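You operate a simulated robot arm through the tools that you are given. There is no shell and no other tool.

The job below is to be done with a simulated robot arm. You get a single attempt, and the scene is never put back.

TASK
Set the target to the weight on the card in the small rack, then start up and feed the lanes.
Fine: free the stop button, press reset, then press feed once.

Only the result counts: the job must be done as asked and must still hold three seconds after the hand-in. Knocking over, shifting, dropping, spilling or breaking anything else fails it.

THE ROBOT
A 7-joint arm with a two-finger parallel gripper, hanging from a carriage that runs on a rail from [-1.804, -0.009] to [0.476, 0.002] (x, y) and turns from -356 to 331 degrees about z. Base frame: it is fixed where the carriage stands at the start and does not move with it; the origin is on the floor, on the carriage's upright axis, x ahead of it, y to its left, z up. Lengths are in m, angles in degrees, forces in N, time in s.
With the tool pointing down near the work surface it reaches from about 0.26 to 0.68 m from the robot's upright axis, wherever it stands. Its first joint turns from -166.0 to 166.0 degrees. Places, roughly: lane eight button [0.5, 0.3, 0.9]; lane five button [0.5, 0.7, 0.9]; lane four button [0.5, 0.8, 0.9]; lane one button [0.5, 1.2, 0.9]; lane seven button [0.5, 0.4, 0.9]; lane six button [0.5, 0.5, 0.9]; lane three button [0.5, 0.9, 0.9]; lane two button [0.5, 1, 0.9]; weigher check key [0.7, -0.3, 1.1]; weigher clear key [0.8, -0.4, 1.1]; weigher drain key [0.7, -0.3, 1.2]; weigher dump key [0.7, -0.2, 1.1]; weigher feed key [0.6, -0.2, 1.1]; weigher next key [0.7, -0.3, 1.1]; weigher reset key [0.8, -0.4, 1.2]; weigher screen [0.8, -0.2, 1.3]. Payload 3.91 kg.
The TCP is the grasp point between the finger pads, 0.03 m short of the fingertips. In the tool frame z runs along the fingers and y along their closing line. Largest opening 0.11 m; finger width 0.02, thickness 0.01; the body of the gripper, 0.048 by 0.112 m, starts 0.055 m behind the TCP.
Orientation is told as [roll, pitch, yaw] about the base's x, y, z axes, in that order, counted from this pose: with the fingers straight down and closing along the base's y, the tool's x points along the base's -x, its y along +y and its z along -z.

THE INTERFACE
- The arm moves only by the tool servo_tool. Its argument "targets" is a list of rows, each an object of numbers (a shift or turn left out is 0, a gripper value left out holds the last): "x", "y", "z": the shift along the tool's x, y, z in m; "wx", "wy", "wz": the turn, a rotation vector about the tool's x, y, z in degrees; "fingers": the finger opening in m, from 0 to 0.11. In form: [{"x": .., "y": .., "z": .., "wx": .., "wy": .., "wz": .., "fingers": ..}, ...]. A call has 1 to 20 rows; each row shifts and turns the commanded pose from where the row before left it, along the tool's axes as they then stand. Rows are played at 5 a second. More than 0.05 m and 8.6 degrees between two rows, or a gripper value outside its range, and nothing of the call is played. A pose out of reach is approached as far as the arm can. The call stops where the force on the tool passes 40 N (or 10 N more than at its start, if that is more) or the arm is blocked; 0.2 s more then pass. The fingers move at their own pace (about 0.108 m/s each) and stop on an object; they squeeze with about 39 N. The grip force told is the motor's: it shows also when the fingers shut on nothing. Time passes only in rows, and 0.2 s behind the last, so rows that do not move let the fingers close. It gives the time, the measured TCP pose, the force on the tool (base axes), the opening and the grip force at its end, in the units of the frame above (readings bear some noise), with the torque about the TCP (base axes, N m) and any sound that the robot's microphone picked up.
- Cameras (640 x 400 px; columns grow to the right, rows downward): "scene" is now at [0.2733, -0.0118, 1.6884]; the picture's right is [-0.17, -0.99, 0.00], its down [-0.78, 0.13, -0.61] and it looks along [0.60, -0.10, -0.79] (base axes); focal length 248 px, centre (320, 200). "wrist" rides on the gripper at [0.072, 0.017, -0.103] in the tool frame; the picture's right is [-0.23, 0.97, 0.00], its down [-0.76, -0.18, -0.62] and it looks along [-0.61, -0.14, 0.78] (tool axes); focal length 222 px, centre (320, 200). There is no depth. A picture from a camera that has moved, and an enlarged one, comes with that camera's place and axes in the base frame and with its lens.
- capture(camera): a new picture of that camera. The clock stands still meanwhile.
- slide_trunk(by): slides the trunk up (or, below 0, down) by that many m; the arm and the scene camera ride with it, the base frame stays. It gives what a move gives, with no picture.
- steer(legs): drives the robot by 1 to 6 legs, each [ahead, left, turn to the left] in m, m and degrees, along the robot's own axes; the way and the turn of a leg run together, so that a leg with both is an arc; at most 1.5 m and 180 degrees a leg. The arm and the cameras ride along, it lands a little off, and it stops where it bumps. It keeps to its track: a leg is cut to what the track allows. It gives what a move gives.
- aim_head(pan, tilt): turns the head with the scene camera to pan (to the left, within 155 degrees either way) and tilt (down, from -29 to 69), counted from straight ahead of the robot. It gives what a move gives.
- inspect(camera, box): a new picture of the part [left, top, right, bottom] of that camera's present view, enlarged. The clock stands still meanwhile.
- finish_job(): hands the job in; it is judged then, once.

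Places have to be worked out from the pictures, the camera data and where the tool is seen. Open the gripper and draw the arm clear of the work before you hand the job in, unless the task says otherwise.

The tools are called after ">>>" as name(argument=value, ...) on one line, values as JSON. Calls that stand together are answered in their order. servo_tool: Moves the arm, as the interface text tells. Its arguments: {"type":"object","properties":{"targets":{"type":"array"}},"required":["targets"]} The other tools are called the same way: slide_trunk (by) moves the trunk up or down; steer (legs) drives the base; aim_head (pan, tilt) turns the head that bears the scene camera; capture (camera) takes a picture; inspect (camera, box) takes an enlarged picture of a part of a camera's view; finish_job () hands the job in.

At the start:

```text
clock: 0.0
ee_pos: [0.3592, -0.1713, 1.3422]
tcp_rot: [0.0, 0.0, 0.0]
contact_force: [0.3, -0.2, 0.4]
ft_torque: [-0.01, 0.0, 0.02]
finger_gap: 0.1099
finger_force: 0.1
trunk travel left (down, up): [-0.375, 0.205]
robot x, y, heading: [-0.0007, 0.0026, 0.1]
head pan, tilt (commanded): [-9.5, 52.3]
```

scene: 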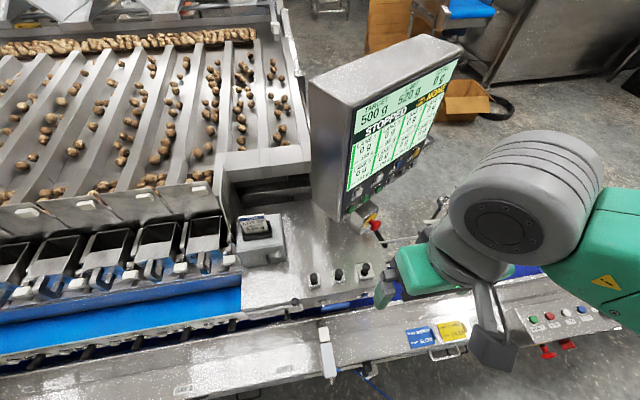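
wrist: 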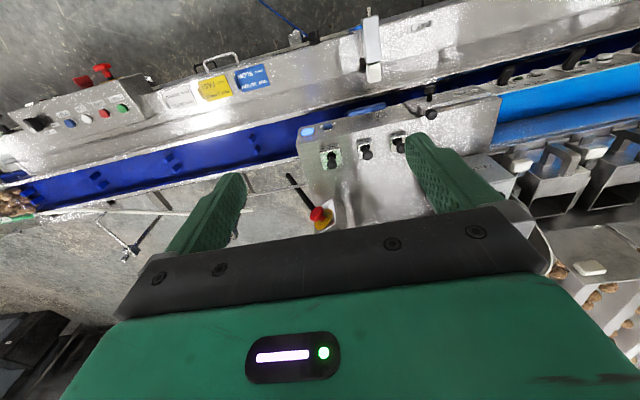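

The scene camera shows a weigher screen (STOPPED, target 500 g), a red stop button under it, and a small rack with a card. I'll enlarge these parts to read them.

>>> inspect(camera="scene", box=[300, 30, 480, 240])

>>> inspect(camera="scene", box=[220, 190, 400, 310])

>>> inspect(camera="wrist", box=[270, 80, 510, 240])

```text
1.90 times, centred on (390, 135) of scene
camera zoom: at [0.2733, -0.0118, 1.6884], right [-0.17, -0.99, 0.0], down [-0.78, 0.13, -0.61], along [0.6, -0.1, -0.79], focal length 473 px, centre (187, 324)
```

zoom: 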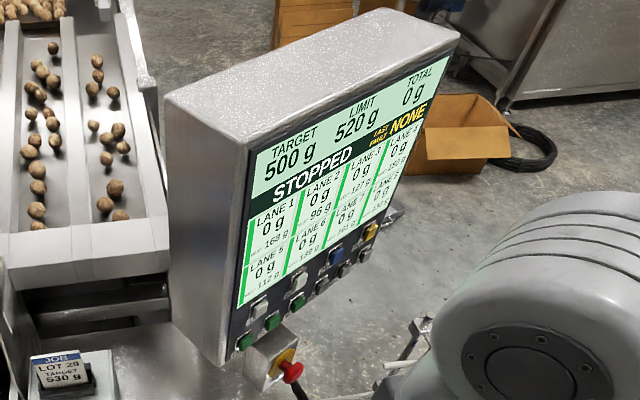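

```text
3.33 times, centred on (310, 250) of scene
camera zoom: at [0.2733, -0.0118, 1.6884], right [-0.17, -0.99, 0.0], down [-0.78, 0.13, -0.61], along [0.6, -0.1, -0.79], focal length 828 px, centre (353, 33)
```

zoom: 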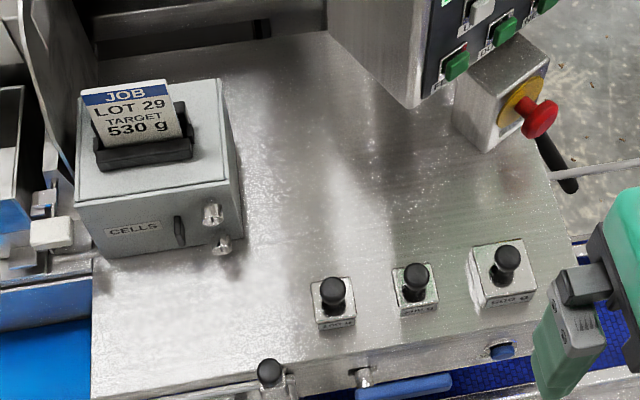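

```text
2.50 times, centred on (390, 160) of wrist
camera zoom: at [0.2869, -0.1554, 1.4466], right [0.23, 0.97, 0.0], down [0.76, -0.18, 0.62], along [0.61, -0.14, -0.78], focal length 555 px, centre (145, 300)
```

zoom: 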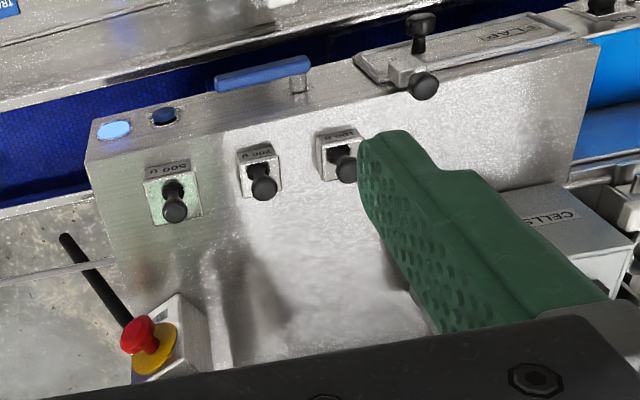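

The card reads LOT 29, TARGET 530 g; the screen target shows 500 g. I'll enlarge the keys and the panel further to learn the labels and how the target is set.

>>> inspect(camera="scene", box=[340, 130, 450, 240])

>>> inspect(camera="scene", box=[340, 40, 480, 140])

>>> inspect(camera="scene", box=[230, 200, 290, 260])

>>> inspect(camera="scene", box=[390, 290, 640, 380])

```text
3.64 times, centred on (395, 185) of scene
camera zoom: at [0.2733, -0.0118, 1.6884], right [-0.17, -0.99, 0.0], down [-0.78, 0.13, -0.61], along [0.6, -0.1, -0.79], focal length 903 px, centre (47, 254)
```

zoom: 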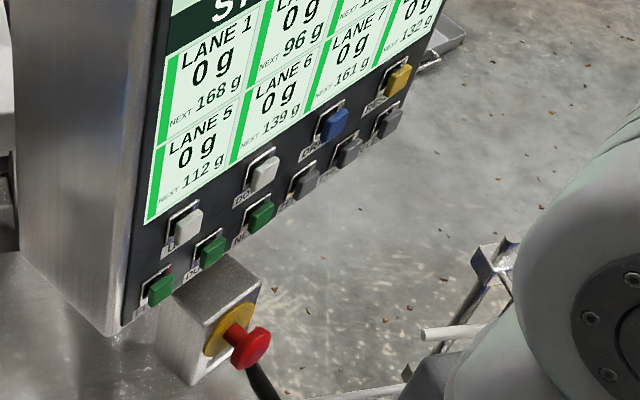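

```text
4.00 times, centred on (410, 90) of scene
camera zoom: at [0.2733, -0.0118, 1.6884], right [-0.17, -0.99, 0.0], down [-0.78, 0.13, -0.61], along [0.6, -0.1, -0.79], focal length 994 px, centre (-40, 640)
```

zoom: 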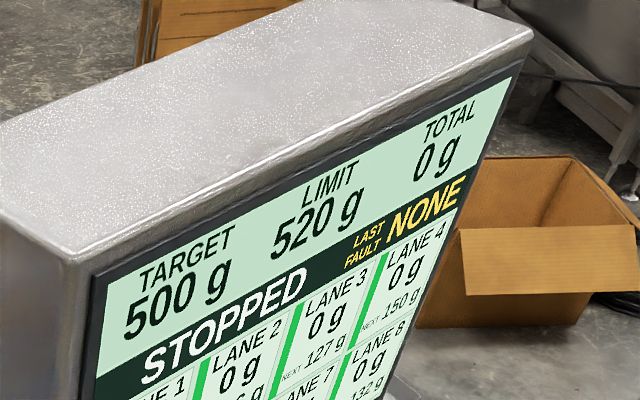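

```text
6.67 times, centred on (260, 230) of scene
camera zoom: at [0.2733, -0.0118, 1.6884], right [-0.17, -0.99, 0.0], down [-0.78, 0.13, -0.61], along [0.6, -0.1, -0.79], focal length 1656 px, centre (720, 0)
```

zoom: 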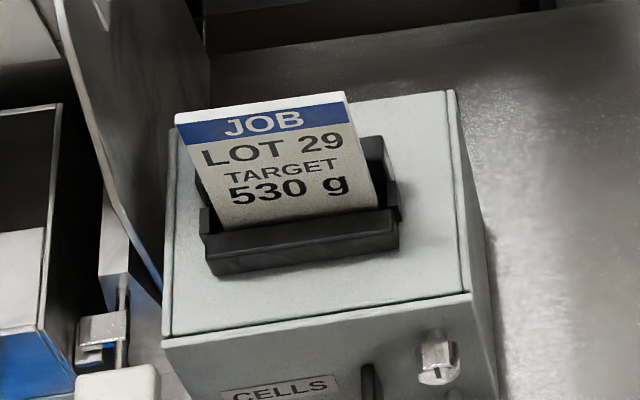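

```text
2.56 times, centred on (515, 335) of scene
camera zoom: at [0.2733, -0.0118, 1.6884], right [-0.17, -0.99, 0.0], down [-0.78, 0.13, -0.61], along [0.6, -0.1, -0.79], focal length 636 px, centre (-179, -146)
```

zoom: 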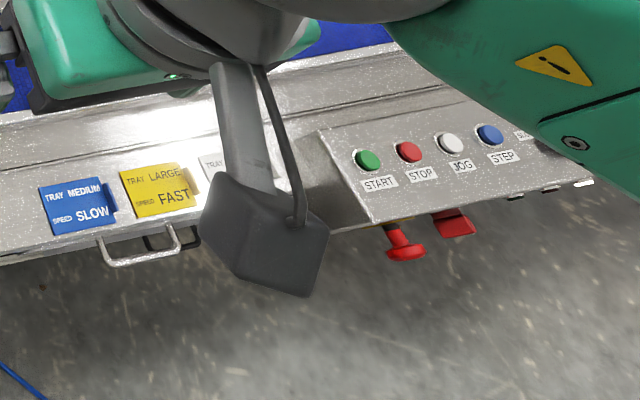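

Zoom seems truly re-rendered, so I'll zoom tighter on the key labels and knob labels from here before moving anything.

>>> inspect(camera="scene", box=[376, 180, 408, 220])

>>> inspect(camera="scene", box=[400, 145, 440, 190])

>>> inspect(camera="scene", box=[300, 260, 380, 300])

>>> inspect(camera="wrist", box=[290, 90, 450, 190])

```text
10.00 times, centred on (392, 200) of scene
camera zoom: at [0.2733, -0.0118, 1.6884], right [-0.17, -0.99, 0.0], down [-0.78, 0.13, -0.61], along [0.6, -0.1, -0.79], focal length 2484 px, centre (-400, 200)
```

zoom: 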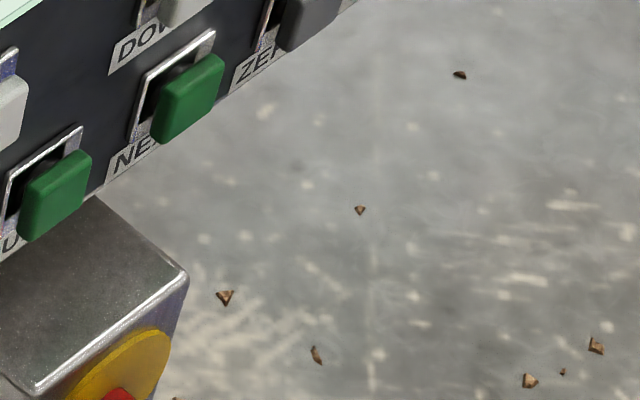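

```text
8.89 times, centred on (420, 168) of scene
camera zoom: at [0.2733, -0.0118, 1.6884], right [-0.17, -0.99, 0.0], down [-0.78, 0.13, -0.61], along [0.6, -0.1, -0.79], focal length 2208 px, centre (-569, 489)
```

zoom: 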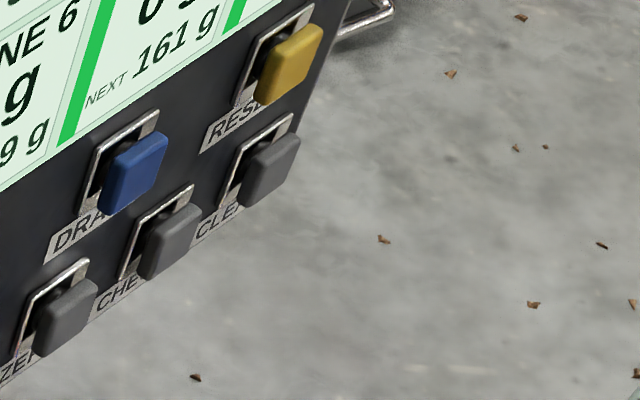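

```text
8.00 times, centred on (340, 280) of scene
camera zoom: at [0.2733, -0.0118, 1.6884], right [-0.17, -0.99, 0.0], down [-0.78, 0.13, -0.61], along [0.6, -0.1, -0.79], focal length 1988 px, centre (160, -440)
```

zoom: 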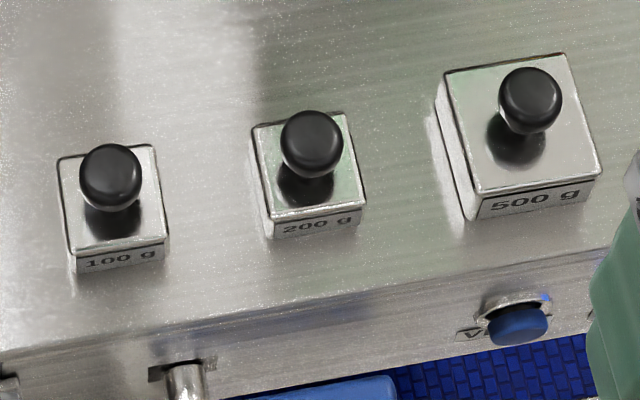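

```text
4.00 times, centred on (370, 140) of wrist
camera zoom: at [0.2869, -0.1554, 1.4466], right [0.23, 0.97, 0.0], down [0.76, -0.18, 0.62], along [0.61, -0.14, -0.78], focal length 888 px, centre (120, 440)
```

zoom: 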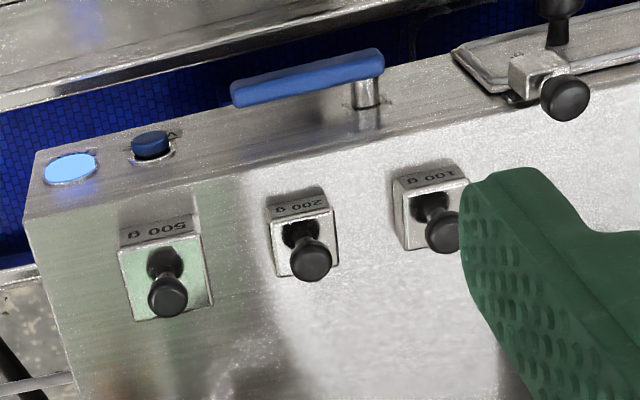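

The keys read UP/DOWN, DRAIN, RESET (top row) and FEED, DUMP, NEXT, ZERO, CHECK, CLEAR (bottom), but I see the panel edge-on. I'll turn the carriage right by 45° and pan the head back to the panel for a more frontal view.

>>> steer(legs=[[0, 0, -45]])

>>> aim_head(pan=42, tilt=40)

>>> capture(camera="scene")

```text
clock: 2.5
ee_pos: [0.1351, -0.3747, 1.3431]
tcp_rot: [0.0, 0.0, -44.6]
contact_force: [0.1, -0.1, -1.0]
ft_torque: [0.02, -0.03, -0.04]
finger_gap: 0.1103
finger_force: 0.1
trunk travel left (down, up): [-0.375, 0.205]
robot x, y, heading: [-0.0028, 0.0034, -44.5]
head pan, tilt (commanded): [-9.5, 52.3]
```

```text
clock: 3.6
ee_pos: [0.1361, -0.3757, 1.3429]
tcp_rot: [0.1, 0.1, -44.7]
contact_force: [1.1, 0.7, -0.2]
ft_torque: [-0.03, 0.01, -0.01]
finger_gap: 0.1098
finger_force: 0.1
trunk travel left (down, up): [-0.375, 0.205]
robot x, y, heading: [0.001, -0.001, -44.7]
head pan, tilt (commanded): [42.0, 40.0]
```

```text
taken
camera scene: at [0.2268, -0.1438, 1.7055], right [-0.05, -1.0, 0.0], down [-0.64, 0.03, -0.77], along [0.77, -0.04, -0.64], focal length 248 px, centre (320, 200)
```

scene: 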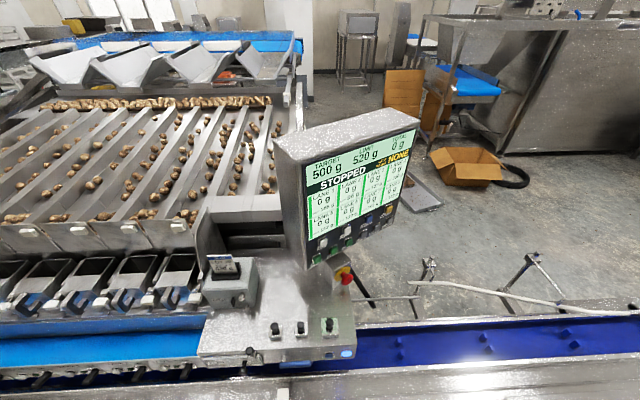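

Now the panel is seen much more frontally. I'll enlarge the screen and the keys.

>>> inspect(camera="scene", box=[300, 195, 410, 300])

>>> inspect(camera="scene", box=[295, 125, 420, 215])

>>> inspect(camera="scene", box=[190, 240, 370, 370])

```text
3.81 times, centred on (355, 248) of scene
camera zoom: at [0.2268, -0.1438, 1.7055], right [-0.05, -1.0, 0.0], down [-0.64, 0.03, -0.77], along [0.77, -0.04, -0.64], focal length 946 px, centre (187, 19)
```

zoom: 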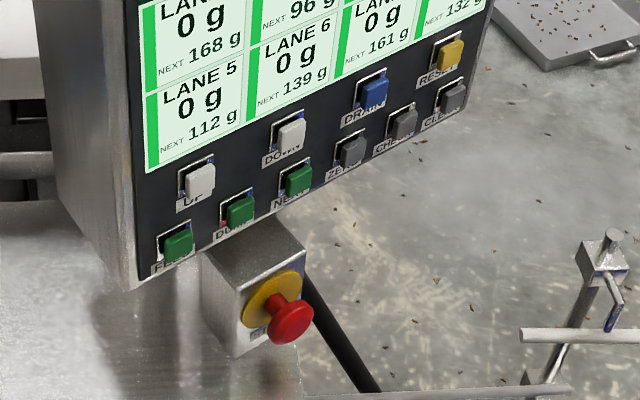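

```text
4.44 times, centred on (358, 170) of scene
camera zoom: at [0.2268, -0.1438, 1.7055], right [-0.05, -1.0, 0.0], down [-0.64, 0.03, -0.77], along [0.77, -0.04, -0.64], focal length 1104 px, centre (153, 333)
```

zoom: 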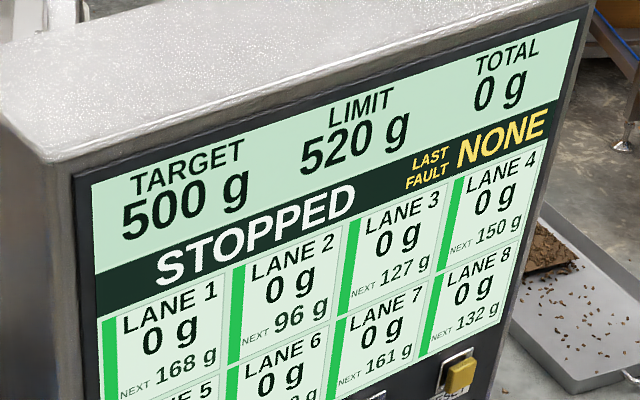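

```text
3.08 times, centred on (280, 305) of scene
camera zoom: at [0.2268, -0.1438, 1.7055], right [-0.05, -1.0, 0.0], down [-0.64, 0.03, -0.77], along [0.77, -0.04, -0.64], focal length 764 px, centre (443, -123)
```

zoom: 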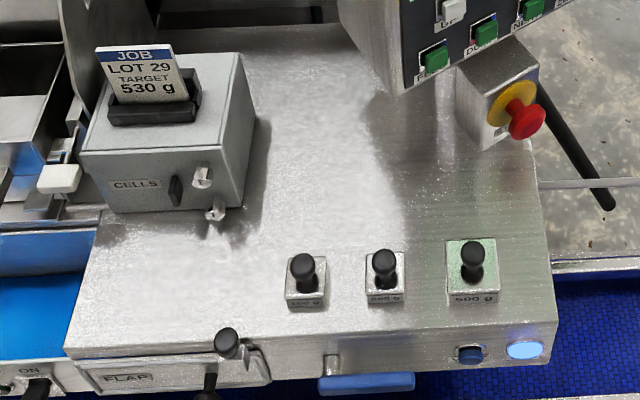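

I triangulate the panel as vertical with its inward normal at about azimuth 30°: UP cap ≈ (0.648,-0.173,1.206), RESET ≈ (0.773,-0.379,1.201), FEED ≈ (0.639,-0.157,1.149), stop mushroom ≈ (0.638,-0.244,1.045). Now I zoom on the stop button to see whether it twists or pulls.

>>> inspect(camera="scene", box=[325, 258, 365, 298])

>>> inspect(camera="wrist", box=[0, 0, 640, 400])

>>> inspect(camera="scene", box=[300, 215, 345, 260])

```text
10.00 times, centred on (345, 278) of scene
camera zoom: at [0.2268, -0.1438, 1.7055], right [-0.05, -1.0, 0.0], down [-0.64, 0.03, -0.77], along [0.77, -0.04, -0.64], focal length 2484 px, centre (70, -580)
```

zoom: 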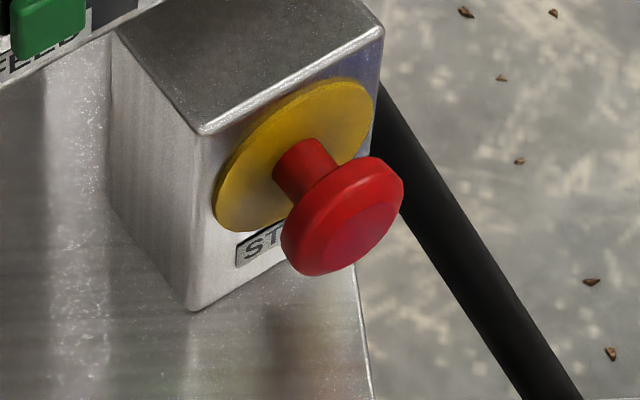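

```text
1.00 times, centred on (320, 200) of wrist (not enlarged: the box is as wide or as high as the picture)
camera zoom: at [0.0951, -0.3124, 1.4466], right [0.85, 0.53, 0.0], down [0.42, -0.66, 0.62], along [0.33, -0.53, -0.78], focal length 222 px, centre (320, 200)
```

zoom: 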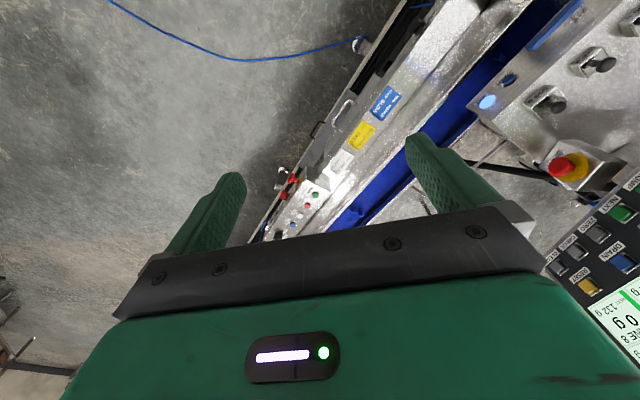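

```text
8.89 times, centred on (322, 238) of scene
camera zoom: at [0.2268, -0.1438, 1.7055], right [-0.05, -1.0, 0.0], down [-0.64, 0.03, -0.77], along [0.77, -0.04, -0.64], focal length 2208 px, centre (298, -133)
```

zoom: 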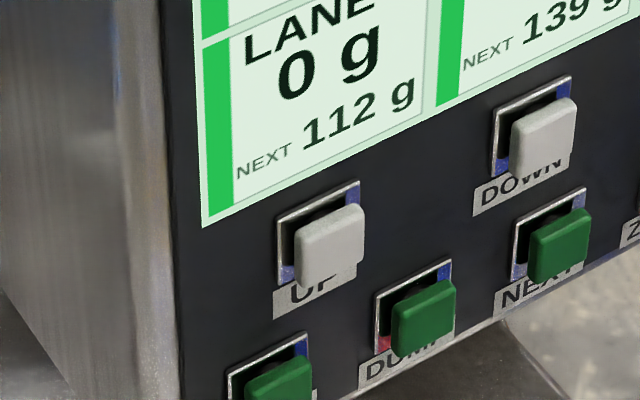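

The mushroom stands on a stem with a "STOP" plate; I'll learn its release by feel later. First I bring the tool to a place in front of the panel: translate about (0.26, 0.08), then yaw about +75° so the finger line matches the panel azimuth 30°.

>>> servo_tool(targets=[{"x": -0.0224, "y": 0.04, "fingers": 0.0}, {"x": -0.0224, "y": 0.04}, {"x": -0.0224, "y": 0.04}, {"x": -0.0224, "y": 0.04}, {"x": -0.0224, "y": 0.04}, {"x": -0.0224, "y": 0.04}, {"wz": -8.3}, {"wz": -8.3}, {"wz": -8.3}, {"wz": -8.3}, {"wz": -8.3}, {"wz": -8.3}, {"wz": -8.3}, {"wz": -8.3}, {"wz": -8.3}])

>>> capture(camera="scene")

>>> capture(camera="wrist")

```text
clock: 6.8
ee_pos: [0.3994, -0.2982, 1.3413]
tcp_rot: [0.0, 0.0, 7.9]
contact_force: [-0.3, -0.7, -0.6]
ft_torque: [0.03, 0.03, 0.0]
finger_gap: 0.0003
finger_force: 37.4
out of reach, approached as far as the arm can: row 13, 14, 15
trunk travel left (down, up): [-0.375, 0.205]
robot x, y, heading: [-0.0, -0.0004, -44.7]
head pan, tilt (commanded): [42.0, 40.0]
```

```text
taken
camera scene: at [0.2268, -0.1438, 1.7055], right [-0.05, -1.0, 0.0], down [-0.64, 0.03, -0.77], along [0.77, -0.04, -0.64], focal length 248 px, centre (320, 200)
```

scene: 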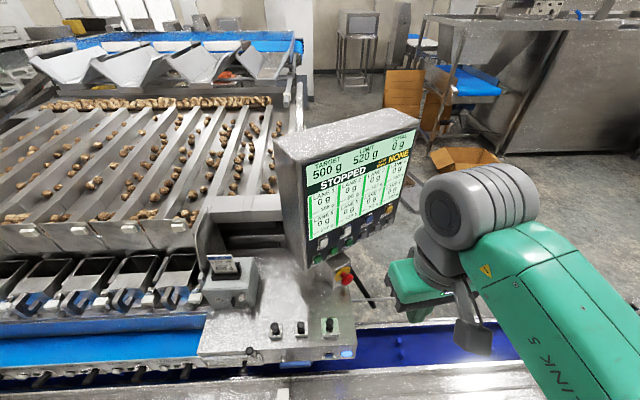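

```text
taken
camera wrist: at [0.3245, -0.2923, 1.4465], right [0.09, 1.0, 0.0], down [0.78, -0.07, 0.62], along [0.62, -0.06, -0.78], focal length 222 px, centre (320, 200)
```

wrist: 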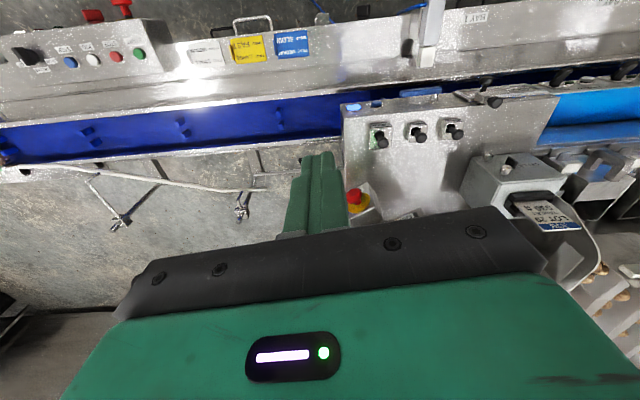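

The last joint hits a limit near yaw 8°, so I'll now pitch the tool up toward horizontal, where the roll is freer, and watch what orientation is reached.

>>> servo_tool(targets=[{"wy": -8.2}, {"wy": -8.2}, {"wy": -8.2}, {"wy": -8.2}, {"wy": -8.2}, {"wy": -8.2}])

>>> capture(camera="scene")

```text
clock: 8.2
ee_pos: [0.3911, -0.3072, 1.3384]
tcp_rot: [-0.9, -28.3, 6.2]
contact_force: [-0.1, 0.6, 0.5]
ft_torque: [0.01, 0.02, 0.03]
finger_gap: 0.0
finger_force: 37.6
out of reach, approached as far as the arm can: row 2, 3, 5
trunk travel left (down, up): [-0.375, 0.205]
robot x, y, heading: [-0.0005, -0.0014, -44.7]
head pan, tilt (commanded): [42.0, 40.0]
```

```text
taken
camera scene: at [0.2269, -0.1438, 1.7056], right [-0.05, -1.0, 0.0], down [-0.64, 0.03, -0.77], along [0.77, -0.04, -0.64], focal length 248 px, centre (320, 200)
```

scene: 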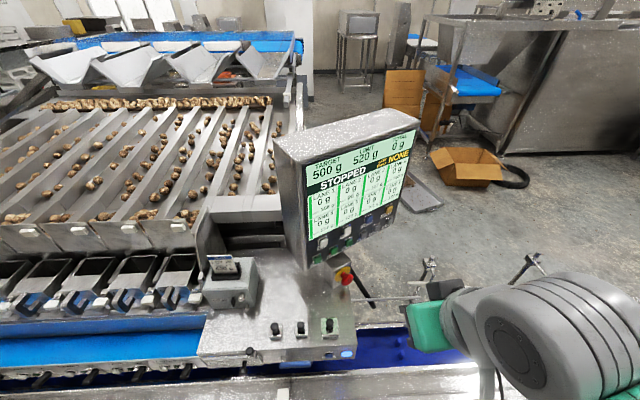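

The pitch stalled with the last joint at its limit, so I'll roll the tool about its own axis the other way (flip about 180°), which also puts the wrist camera on top for pressing.

>>> servo_tool(targets=[{"wz": 8.5}, {"wz": 8.5}, {"wz": 8.5}, {"wz": 8.5}, {"wz": 8.5}, {"wz": 8.5}, {"wz": 8.5}, {"wz": 8.5}, {"wz": 8.5}, {"wz": 8.5}, {"wz": 8.5}, {"wz": 8.5}, {"wz": 8.5}, {"wz": 8.5}, {"wz": 8.5}, {"wz": 8.5}, {"wz": 8.5}, {"wz": 8.5}, {"wz": 8.5}, {"wz": 8.5}])

>>> capture(camera="scene")

>>> capture(camera="wrist")

```text
clock: 12.4
ee_pos: [0.3913, -0.3065, 1.3392]
tcp_rot: [6.7, 30.3, -162.2]
contact_force: [-0.2, -0.4, 1.7]
ft_torque: [0.0, -0.02, -0.01]
finger_gap: 0.0
finger_force: 37.9
trunk travel left (down, up): [-0.375, 0.205]
robot x, y, heading: [0.0019, 0.0007, -44.4]
head pan, tilt (commanded): [42.0, 40.0]
```

```text
taken
camera scene: at [0.2268, -0.1438, 1.7055], right [-0.05, -1.0, 0.0], down [-0.64, 0.03, -0.77], along [0.77, -0.04, -0.64], focal length 248 px, centre (320, 200)
```

scene: 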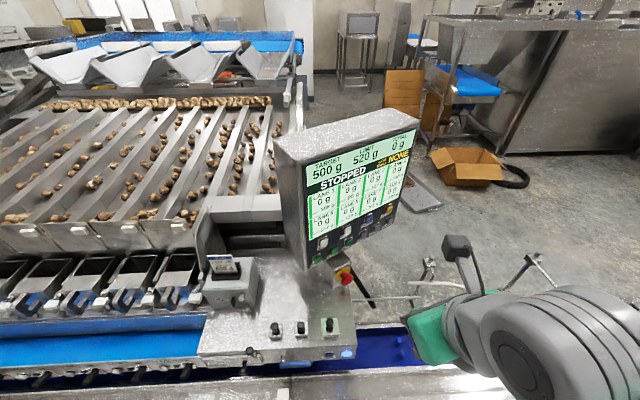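

```text
taken
camera wrist: at [0.4001, -0.3082, 1.4668], right [0.05, -1.0, -0.02], down [-0.99, -0.06, 0.13], along [-0.13, 0.01, -0.99], focal length 222 px, centre (320, 200)
```

wrist: 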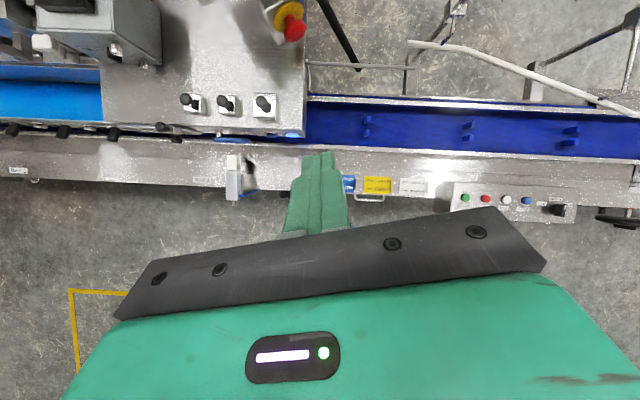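

Rolling worked freely; the tool now points down-forward with the camera on top. I continue pitching up toward horizontal and check.

>>> servo_tool(targets=[{"wy": 8.4}, {"wy": 8.4}, {"wy": 8.4}, {"wy": 8.4}, {"wy": 8.4}, {"wy": 8.4}])

>>> capture(camera="scene")

>>> capture(camera="wrist")

```text
clock: 13.8
ee_pos: [0.392, -0.3076, 1.3402]
tcp_rot: [34.5, 79.2, -131.6]
contact_force: [-1.2, -0.6, -1.2]
ft_torque: [0.0, 0.03, 0.05]
finger_gap: 0.0001
finger_force: 38.1
trunk travel left (down, up): [-0.375, 0.205]
robot x, y, heading: [0.0005, -0.0021, -44.3]
head pan, tilt (commanded): [42.0, 40.0]
```

```text
taken
camera scene: at [0.2268, -0.1439, 1.7056], right [-0.05, -1.0, 0.0], down [-0.64, 0.03, -0.77], along [0.77, -0.04, -0.64], focal length 248 px, centre (320, 200)
```

scene: 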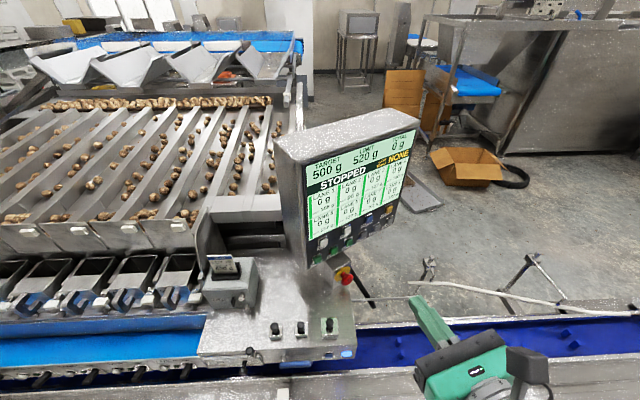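

```text
taken
camera wrist: at [0.305, -0.3372, 1.4295], right [0.21, -0.97, -0.12], down [-0.74, -0.08, -0.67], along [0.64, 0.23, -0.73], focal length 222 px, centre (320, 200)
```

wrist: 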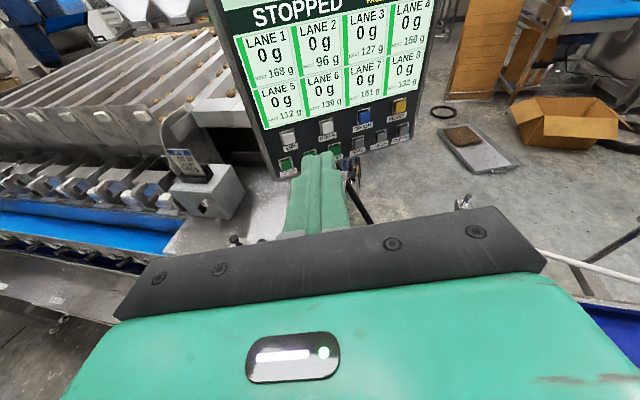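

The arm now points nearly at the panel (azimuth 13°, 9° below level) with the camera on top. I correct the remaining ~19° so the fingers lie along the panel normal (azimuth 30°, level).

>>> servo_tool(targets=[{"wx": 5.35, "wy": 3.23, "wz": 1.61}, {"wx": 5.35, "wy": 3.23, "wz": 1.61}, {"wx": 5.35, "wy": 3.23, "wz": 1.61}])

>>> capture(camera="wrist")

>>> capture(camera="scene")

```text
clock: 14.7
ee_pos: [0.3901, -0.3068, 1.3393]
tcp_rot: [-98.9, 89.7, 111.4]
contact_force: [0.0, -0.1, 0.1]
ft_torque: [0.02, -0.01, 0.02]
finger_gap: 0.0
finger_force: 37.9
trunk travel left (down, up): [-0.375, 0.205]
robot x, y, heading: [-0.0002, 0.0018, -44.7]
head pan, tilt (commanded): [42.0, 40.0]
```

```text
taken
camera wrist: at [0.3097, -0.3736, 1.4127], right [0.49, -0.84, -0.23], down [-0.63, -0.16, -0.76], along [0.6, 0.52, -0.61], focal length 222 px, centre (320, 200)
```

wrist: 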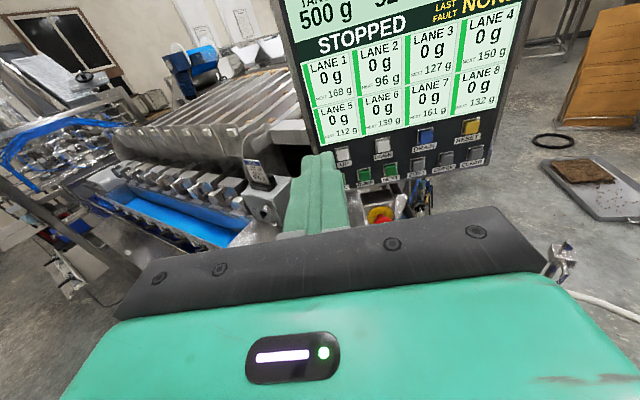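

```text
taken
camera scene: at [0.2267, -0.1437, 1.7055], right [-0.05, -1.0, 0.0], down [-0.64, 0.03, -0.77], along [0.77, -0.04, -0.64], focal length 248 px, centre (320, 200)
```

scene: 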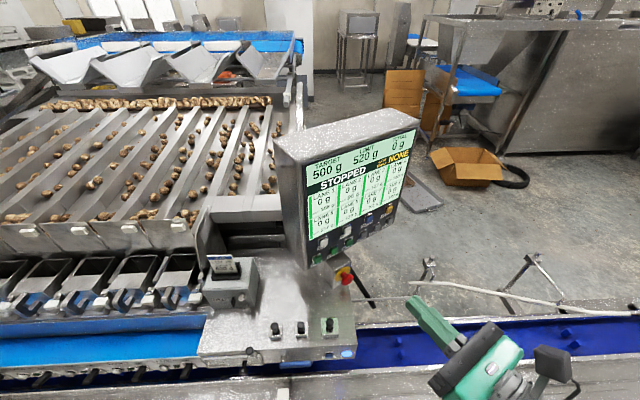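

The tool axis is now (0.864, 0.505, 0), matching the panel normal. I zoom into the wrist picture to locate the keys and the stop button from this second viewpoint.

>>> inspect(camera="wrist", box=[320, 100, 500, 215])

>>> inspect(camera="wrist", box=[345, 180, 445, 240])

```text
3.48 times, centred on (410, 158) of wrist
camera zoom: at [0.3097, -0.3736, 1.4127], right [0.49, -0.84, -0.23], down [-0.63, -0.16, -0.76], along [0.6, 0.52, -0.61], focal length 773 px, centre (7, 348)
```

zoom: 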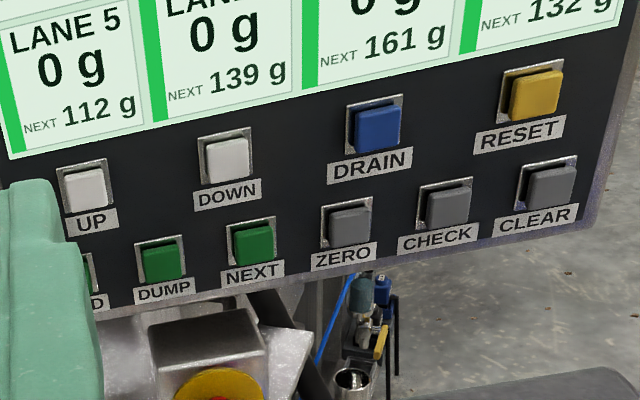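

```text
6.40 times, centred on (395, 210) of wrist
camera zoom: at [0.3097, -0.3736, 1.4127], right [0.49, -0.84, -0.23], down [-0.63, -0.16, -0.76], along [0.6, 0.52, -0.61], focal length 1422 px, centre (-160, 136)
```

zoom: 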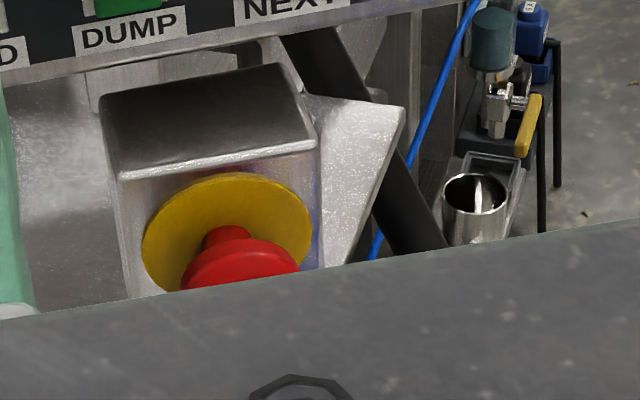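

All estimates agree across views (UP cap at tool offset ≈ (-0.134, +0.0145, +0.290), caps ~25 mm). I lower to UP's height and close in to a ~6 cm gap, then check.

>>> servo_tool(targets=[{"x": -0.0335, "y": 0.0036}, {"x": -0.0335, "y": 0.0036}, {"x": -0.0335, "y": 0.0036}, {"x": -0.0335, "y": 0.0036}, {"z": 0.04}, {"z": 0.04}, {"z": 0.04}, {"z": 0.04}, {"z": 0.04}])

>>> capture(camera="wrist")

>>> capture(camera="scene")

```text
clock: 16.6
ee_pos: [0.57, -0.2197, 1.2057]
tcp_rot: [-70.2, 89.8, 140.0]
contact_force: [-1.1, 0.3, 0.2]
ft_torque: [0.01, 0.0, 0.0]
finger_gap: 0.0
finger_force: 37.8
trunk travel left (down, up): [-0.375, 0.205]
robot x, y, heading: [0.0028, -0.0011, -44.8]
head pan, tilt (commanded): [42.0, 40.0]
```

```text
taken
camera wrist: at [0.489, -0.2861, 1.2782], right [0.49, -0.84, -0.23], down [-0.63, -0.16, -0.76], along [0.6, 0.52, -0.61], focal length 222 px, centre (320, 200)
```

wrist: 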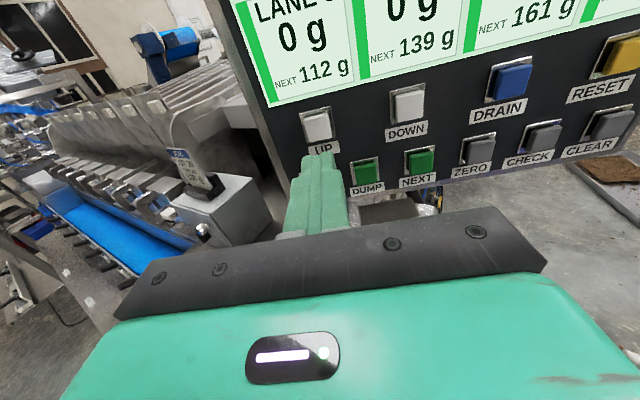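

```text
taken
camera scene: at [0.2267, -0.1438, 1.7055], right [-0.05, -1.0, 0.0], down [-0.64, 0.03, -0.77], along [0.77, -0.04, -0.64], focal length 248 px, centre (320, 200)
```

scene: 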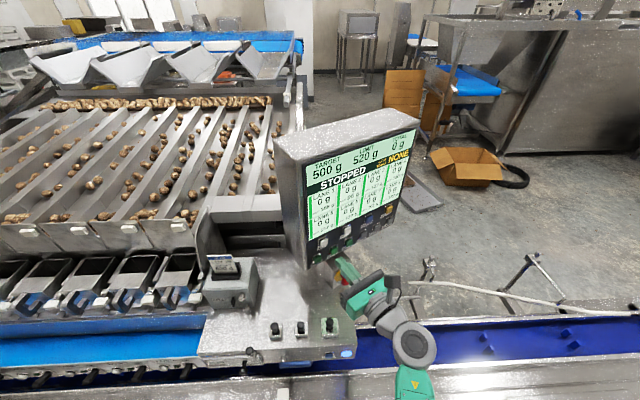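

The UP cap is dead ahead (about 2 mm high), tip gap ≈ 6 cm. I advance in shrinking steps until contact is felt.

>>> servo_tool(targets=[{"x": 0.002, "z": 0.016}, {"z": 0.016}, {"z": 0.014}, {"z": 0.005}, {"z": 0.004}])

>>> inspect(camera="wrist", box=[220, 60, 460, 220])

>>> inspect(camera="scene", box=[280, 125, 440, 295])

```text
clock: 17.9
ee_pos: [0.6161, -0.1908, 1.2075]
tcp_rot: [-71.8, 89.7, 138.3]
contact_force: [0.0, -0.4, 0.0]
ft_torque: [0.02, -0.01, -0.01]
finger_gap: 0.0002
finger_force: 37.9
trunk travel left (down, up): [-0.375, 0.205]
robot x, y, heading: [0.0001, 0.0008, -44.5]
head pan, tilt (commanded): [42.0, 40.0]
```

```text
2.50 times, centred on (340, 140) of wrist
camera zoom: at [0.5359, -0.2574, 1.2807], right [0.49, -0.84, -0.23], down [-0.63, -0.16, -0.76], along [0.6, 0.52, -0.61], focal length 555 px, centre (270, 350)
```

zoom: 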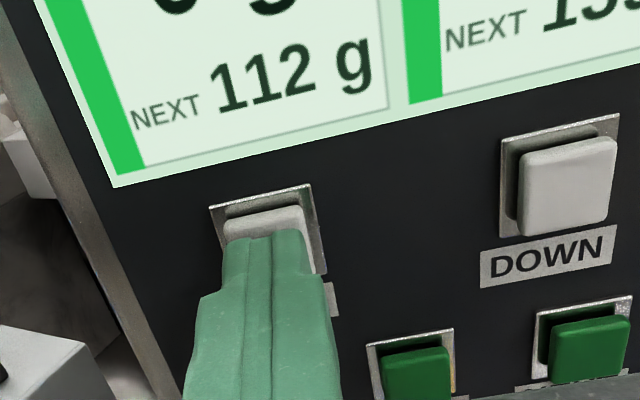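

```text
2.35 times, centred on (360, 210) of scene
camera zoom: at [0.2268, -0.1438, 1.7055], right [-0.05, -1.0, 0.0], down [-0.64, 0.03, -0.77], along [0.77, -0.04, -0.64], focal length 584 px, centre (226, 176)
```

zoom: 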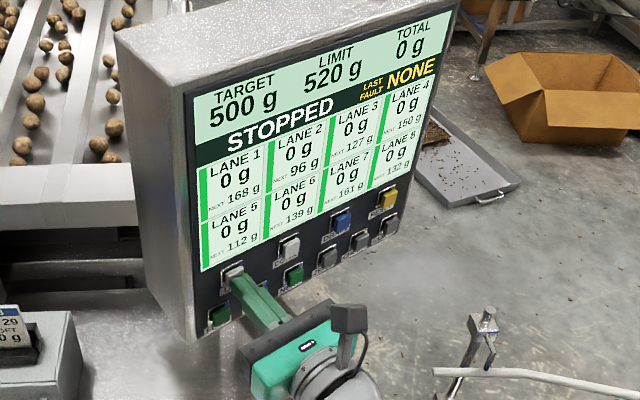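

Tip is aligned with the UP cap. I press in small 3 mm steps then back off, reading force and the display.

>>> servo_tool(targets=[{"z": 0.003}, {"z": 0.003}, {"z": 0.003}])

>>> inspect(camera="scene", box=[280, 125, 440, 295])

```text
clock: 18.6
ee_pos: [0.622, -0.1874, 1.2073]
tcp_rot: [-61.1, 89.7, 148.9]
contact_force: [-13.1, -3.2, 2.8]
ft_torque: [0.02, -0.07, 0.14]
finger_gap: 0.0
finger_force: 38.0
trunk travel left (down, up): [-0.375, 0.205]
robot x, y, heading: [0.0012, -0.0003, -44.5]
head pan, tilt (commanded): [42.0, 40.0]
heard: click
```

```text
2.35 times, centred on (360, 210) of scene
camera zoom: at [0.2258, -0.144, 1.7054], right [-0.05, -1.0, 0.0], down [-0.64, 0.03, -0.77], along [0.76, -0.04, -0.64], focal length 584 px, centre (226, 176)
```

zoom: 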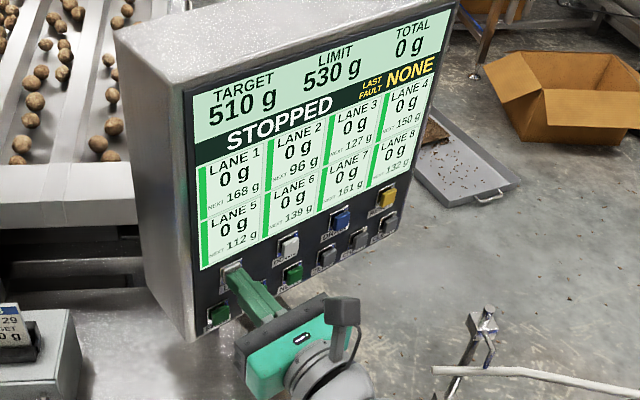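

A click: the target went 500→510 (limit follows). So two more UP presses are needed; I retract 12 mm and press again the same amount, then check.

>>> servo_tool(targets=[{"z": -0.006}, {"z": -0.009}, {}])

>>> inspect(camera="scene", box=[280, 125, 440, 295])

```text
clock: 19.4
ee_pos: [0.6107, -0.1927, 1.206]
tcp_rot: [-67.7, 89.8, 142.4]
contact_force: [0.2, -0.1, -0.3]
ft_torque: [0.0, 0.03, -0.01]
finger_gap: 0.0
finger_force: 37.9
trunk travel left (down, up): [-0.375, 0.205]
robot x, y, heading: [0.0027, -0.0008, -44.5]
head pan, tilt (commanded): [42.0, 40.0]
```

```text
2.35 times, centred on (360, 210) of scene
camera zoom: at [0.2268, -0.1438, 1.7055], right [-0.05, -1.0, 0.0], down [-0.64, 0.03, -0.77], along [0.77, -0.04, -0.64], focal length 584 px, centre (226, 176)
```

zoom: 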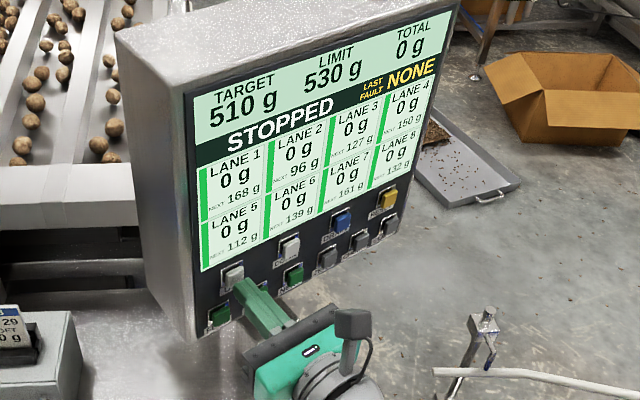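

Still 510 after release. I press UP a second time with the same stroke.

>>> servo_tool(targets=[{"z": 0.006}, {"z": 0.003}, {"z": 0.003}, {"z": 0.003}])

>>> inspect(camera="scene", box=[280, 125, 440, 295])

```text
clock: 20.4
ee_pos: [0.6249, -0.1874, 1.2065]
tcp_rot: [-64.3, 89.7, 145.7]
contact_force: [-16.5, -2.7, 6.5]
ft_torque: [0.09, -0.15, 0.2]
finger_gap: 0.0003
finger_force: 38.0
trunk travel left (down, up): [-0.375, 0.205]
robot x, y, heading: [-0.0031, -0.0012, -44.6]
head pan, tilt (commanded): [42.0, 40.0]
heard: click
```

```text
2.35 times, centred on (360, 210) of scene
camera zoom: at [0.2256, -0.1442, 1.7054], right [-0.05, -1.0, 0.0], down [-0.64, 0.03, -0.77], along [0.76, -0.04, -0.64], focal length 584 px, centre (226, 176)
```

zoom: 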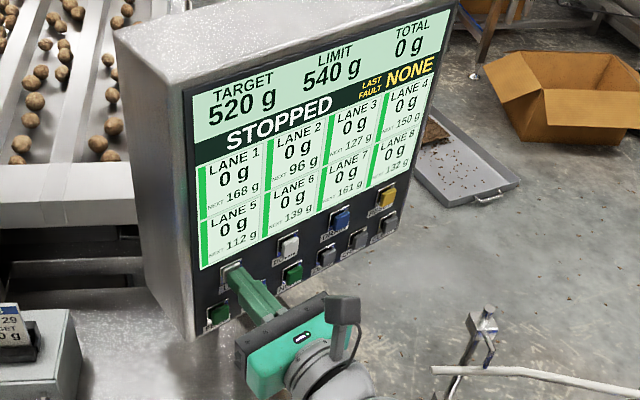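

The target is 520 now. One more release and press gives 530.

>>> servo_tool(targets=[{"z": -0.006}, {"z": -0.009}, {}, {"z": 0.006}, {"z": 0.003}, {"z": 0.003}, {"z": 0.003}])

>>> inspect(camera="scene", box=[280, 125, 440, 295])

```text
clock: 22.1
ee_pos: [0.6242, -0.1875, 1.2051]
tcp_rot: [-54.4, 89.8, 155.7]
contact_force: [-10.9, -3.0, 0.4]
ft_torque: [-0.03, 0.0, 0.1]
finger_gap: 0.0
finger_force: 36.9
trunk travel left (down, up): [-0.375, 0.205]
robot x, y, heading: [0.0017, -0.0021, -44.4]
head pan, tilt (commanded): [42.0, 40.0]
heard: click
```

```text
2.35 times, centred on (360, 210) of scene
camera zoom: at [0.2258, -0.1441, 1.7053], right [-0.05, -1.0, 0.0], down [-0.64, 0.03, -0.77], along [0.76, -0.04, -0.64], focal length 584 px, centre (226, 176)
```

zoom: 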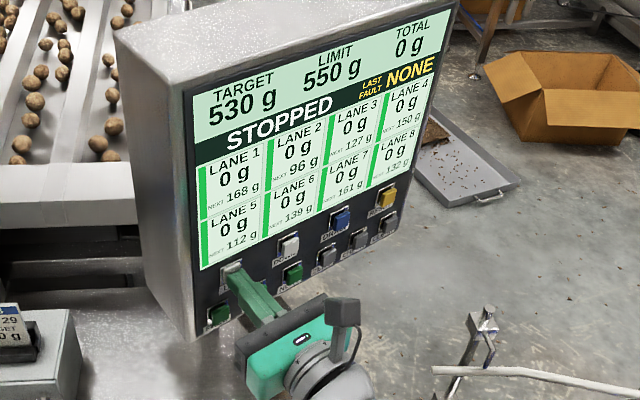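

Target reads 530 g, limit 550 g. I retract 20 cm to clear the key and bring the stop button into the wrist view.

>>> servo_tool(targets=[{"z": -0.01}, {"z": -0.03}, {"z": -0.04}, {"z": -0.04}, {"z": -0.04}, {"z": -0.04}])

>>> inspect(camera="wrist", box=[300, 130, 460, 230])

>>> capture(camera="scene")

```text
clock: 23.4
ee_pos: [0.4534, -0.2871, 1.2088]
tcp_rot: [-73.2, 89.7, 137.1]
contact_force: [0.6, 0.2, 0.3]
ft_torque: [0.0, 0.02, -0.01]
finger_gap: 0.0
finger_force: 37.6
trunk travel left (down, up): [-0.375, 0.205]
robot x, y, heading: [0.0005, -0.0031, -44.7]
head pan, tilt (commanded): [42.0, 40.0]
```

```text
4.00 times, centred on (380, 180) of wrist
camera zoom: at [0.3725, -0.3536, 1.2822], right [0.49, -0.84, -0.23], down [-0.63, -0.16, -0.76], along [0.6, 0.52, -0.61], focal length 888 px, centre (80, 280)
```

zoom: 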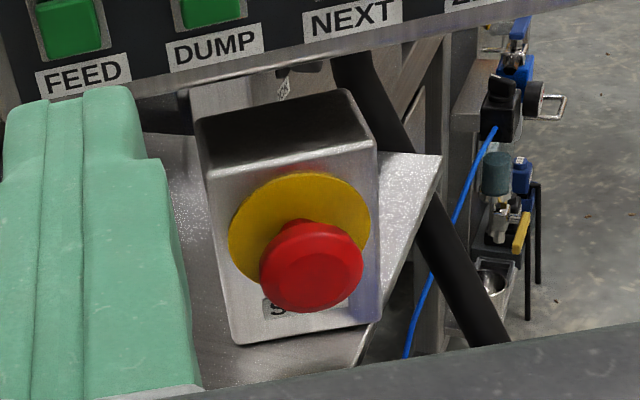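

```text
taken
camera scene: at [0.2268, -0.1437, 1.7055], right [-0.05, -1.0, 0.0], down [-0.64, 0.03, -0.77], along [0.77, -0.04, -0.64], focal length 248 px, centre (320, 200)
```

scene: 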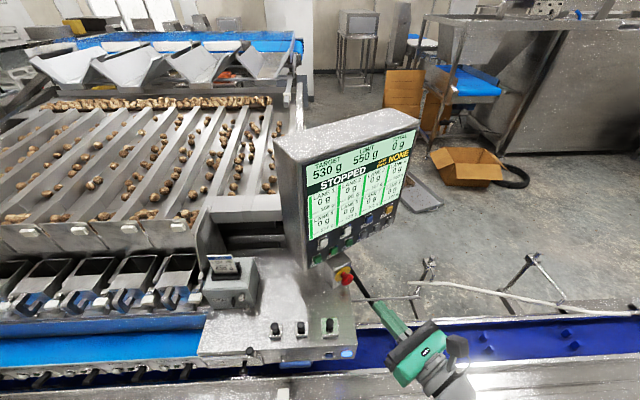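

The stop button's axis is along the panel normal, head ≈ 42 mm across. I zoom in tightly for arrows or release marks before gripping it.

>>> inspect(camera="wrist", box=[352, 170, 400, 212])

>>> inspect(camera="scene", box=[328, 262, 360, 292])

```text
9.52 times, centred on (376, 191) of wrist
camera zoom: at [0.3725, -0.3536, 1.2822], right [0.49, -0.84, -0.23], down [-0.63, -0.16, -0.76], along [0.6, 0.52, -0.61], focal length 2116 px, centre (-213, 286)
```

zoom: 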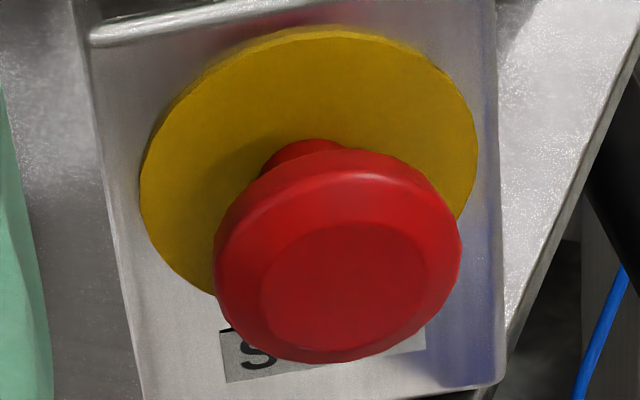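

```text
13.33 times, centred on (344, 277) of scene
camera zoom: at [0.2268, -0.1437, 1.7055], right [-0.05, -1.0, 0.0], down [-0.64, 0.03, -0.77], along [0.77, -0.04, -0.64], focal length 3312 px, centre (0, -827)
```

zoom: 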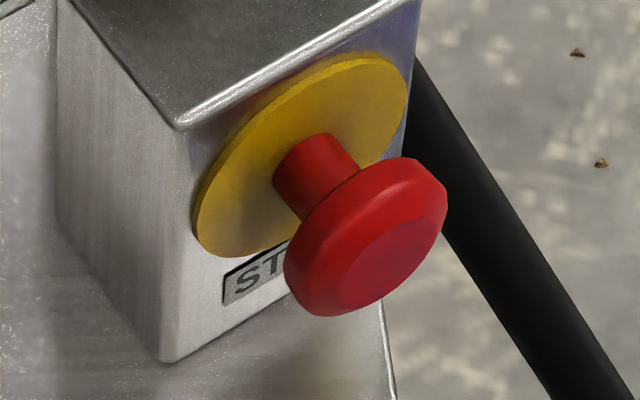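

No arrows, a plain round mushroom, so it is either pull or twist release. I open the fingers to 75 mm, shift to the button's axis (down 0.164, right 0.058) at a standoff and look again.

>>> servo_tool(targets=[{"x": -0.035, "y": 0.012, "fingers": 0.075}, {"x": -0.035, "y": 0.012}, {"x": -0.035, "y": 0.012}, {"x": -0.035, "y": 0.012}, {"x": -0.024, "y": 0.0105}, {}])

>>> capture(camera="wrist")

>>> capture(camera="scene")

```text
clock: 24.9
ee_pos: [0.4808, -0.3399, 1.0434]
tcp_rot: [-78.6, 89.8, 131.6]
contact_force: [0.3, -0.1, 0.4]
ft_torque: [0.0, 0.0, -0.03]
finger_gap: 0.0751
finger_force: 0.0
trunk travel left (down, up): [-0.375, 0.205]
robot x, y, heading: [-0.003, -0.0018, -44.6]
head pan, tilt (commanded): [42.0, 40.0]
```

```text
taken
camera wrist: at [0.4007, -0.4077, 1.1169], right [0.49, -0.84, -0.23], down [-0.63, -0.16, -0.76], along [0.6, 0.52, -0.61], focal length 222 px, centre (320, 200)
```

wrist: 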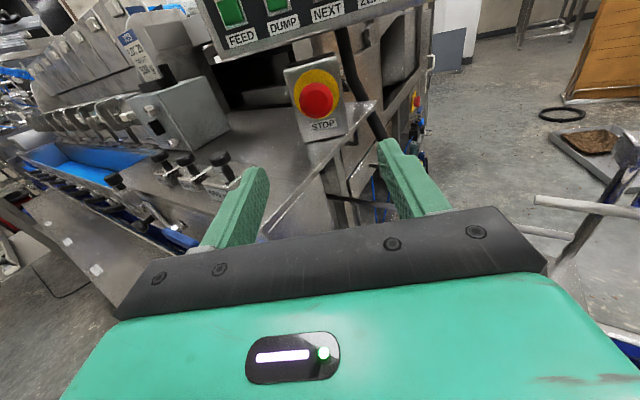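

```text
taken
camera scene: at [0.2268, -0.1438, 1.7056], right [-0.05, -1.0, 0.0], down [-0.64, 0.03, -0.77], along [0.77, -0.04, -0.64], focal length 248 px, centre (320, 200)
```

scene: 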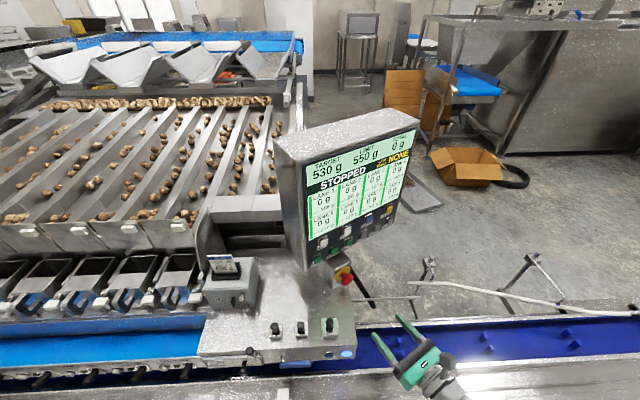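

The button is nearly dead ahead. I zoom for an exact offset.

>>> inspect(camera="wrist", box=[270, 50, 370, 145])

```text
4.21 times, centred on (320, 98) of wrist
camera zoom: at [0.4007, -0.4077, 1.1169], right [0.49, -0.84, -0.23], down [-0.63, -0.16, -0.76], along [0.6, 0.52, -0.61], focal length 935 px, centre (320, 632)
```

zoom: 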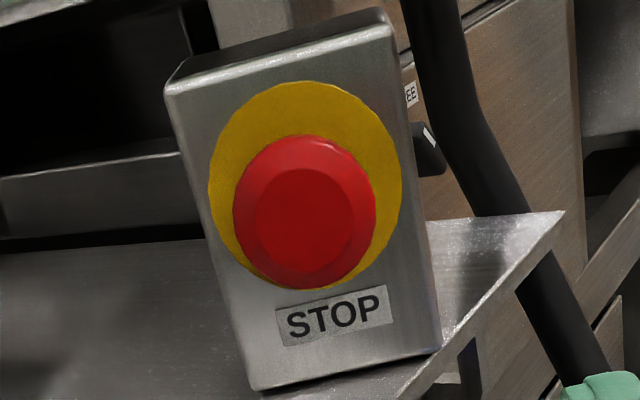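

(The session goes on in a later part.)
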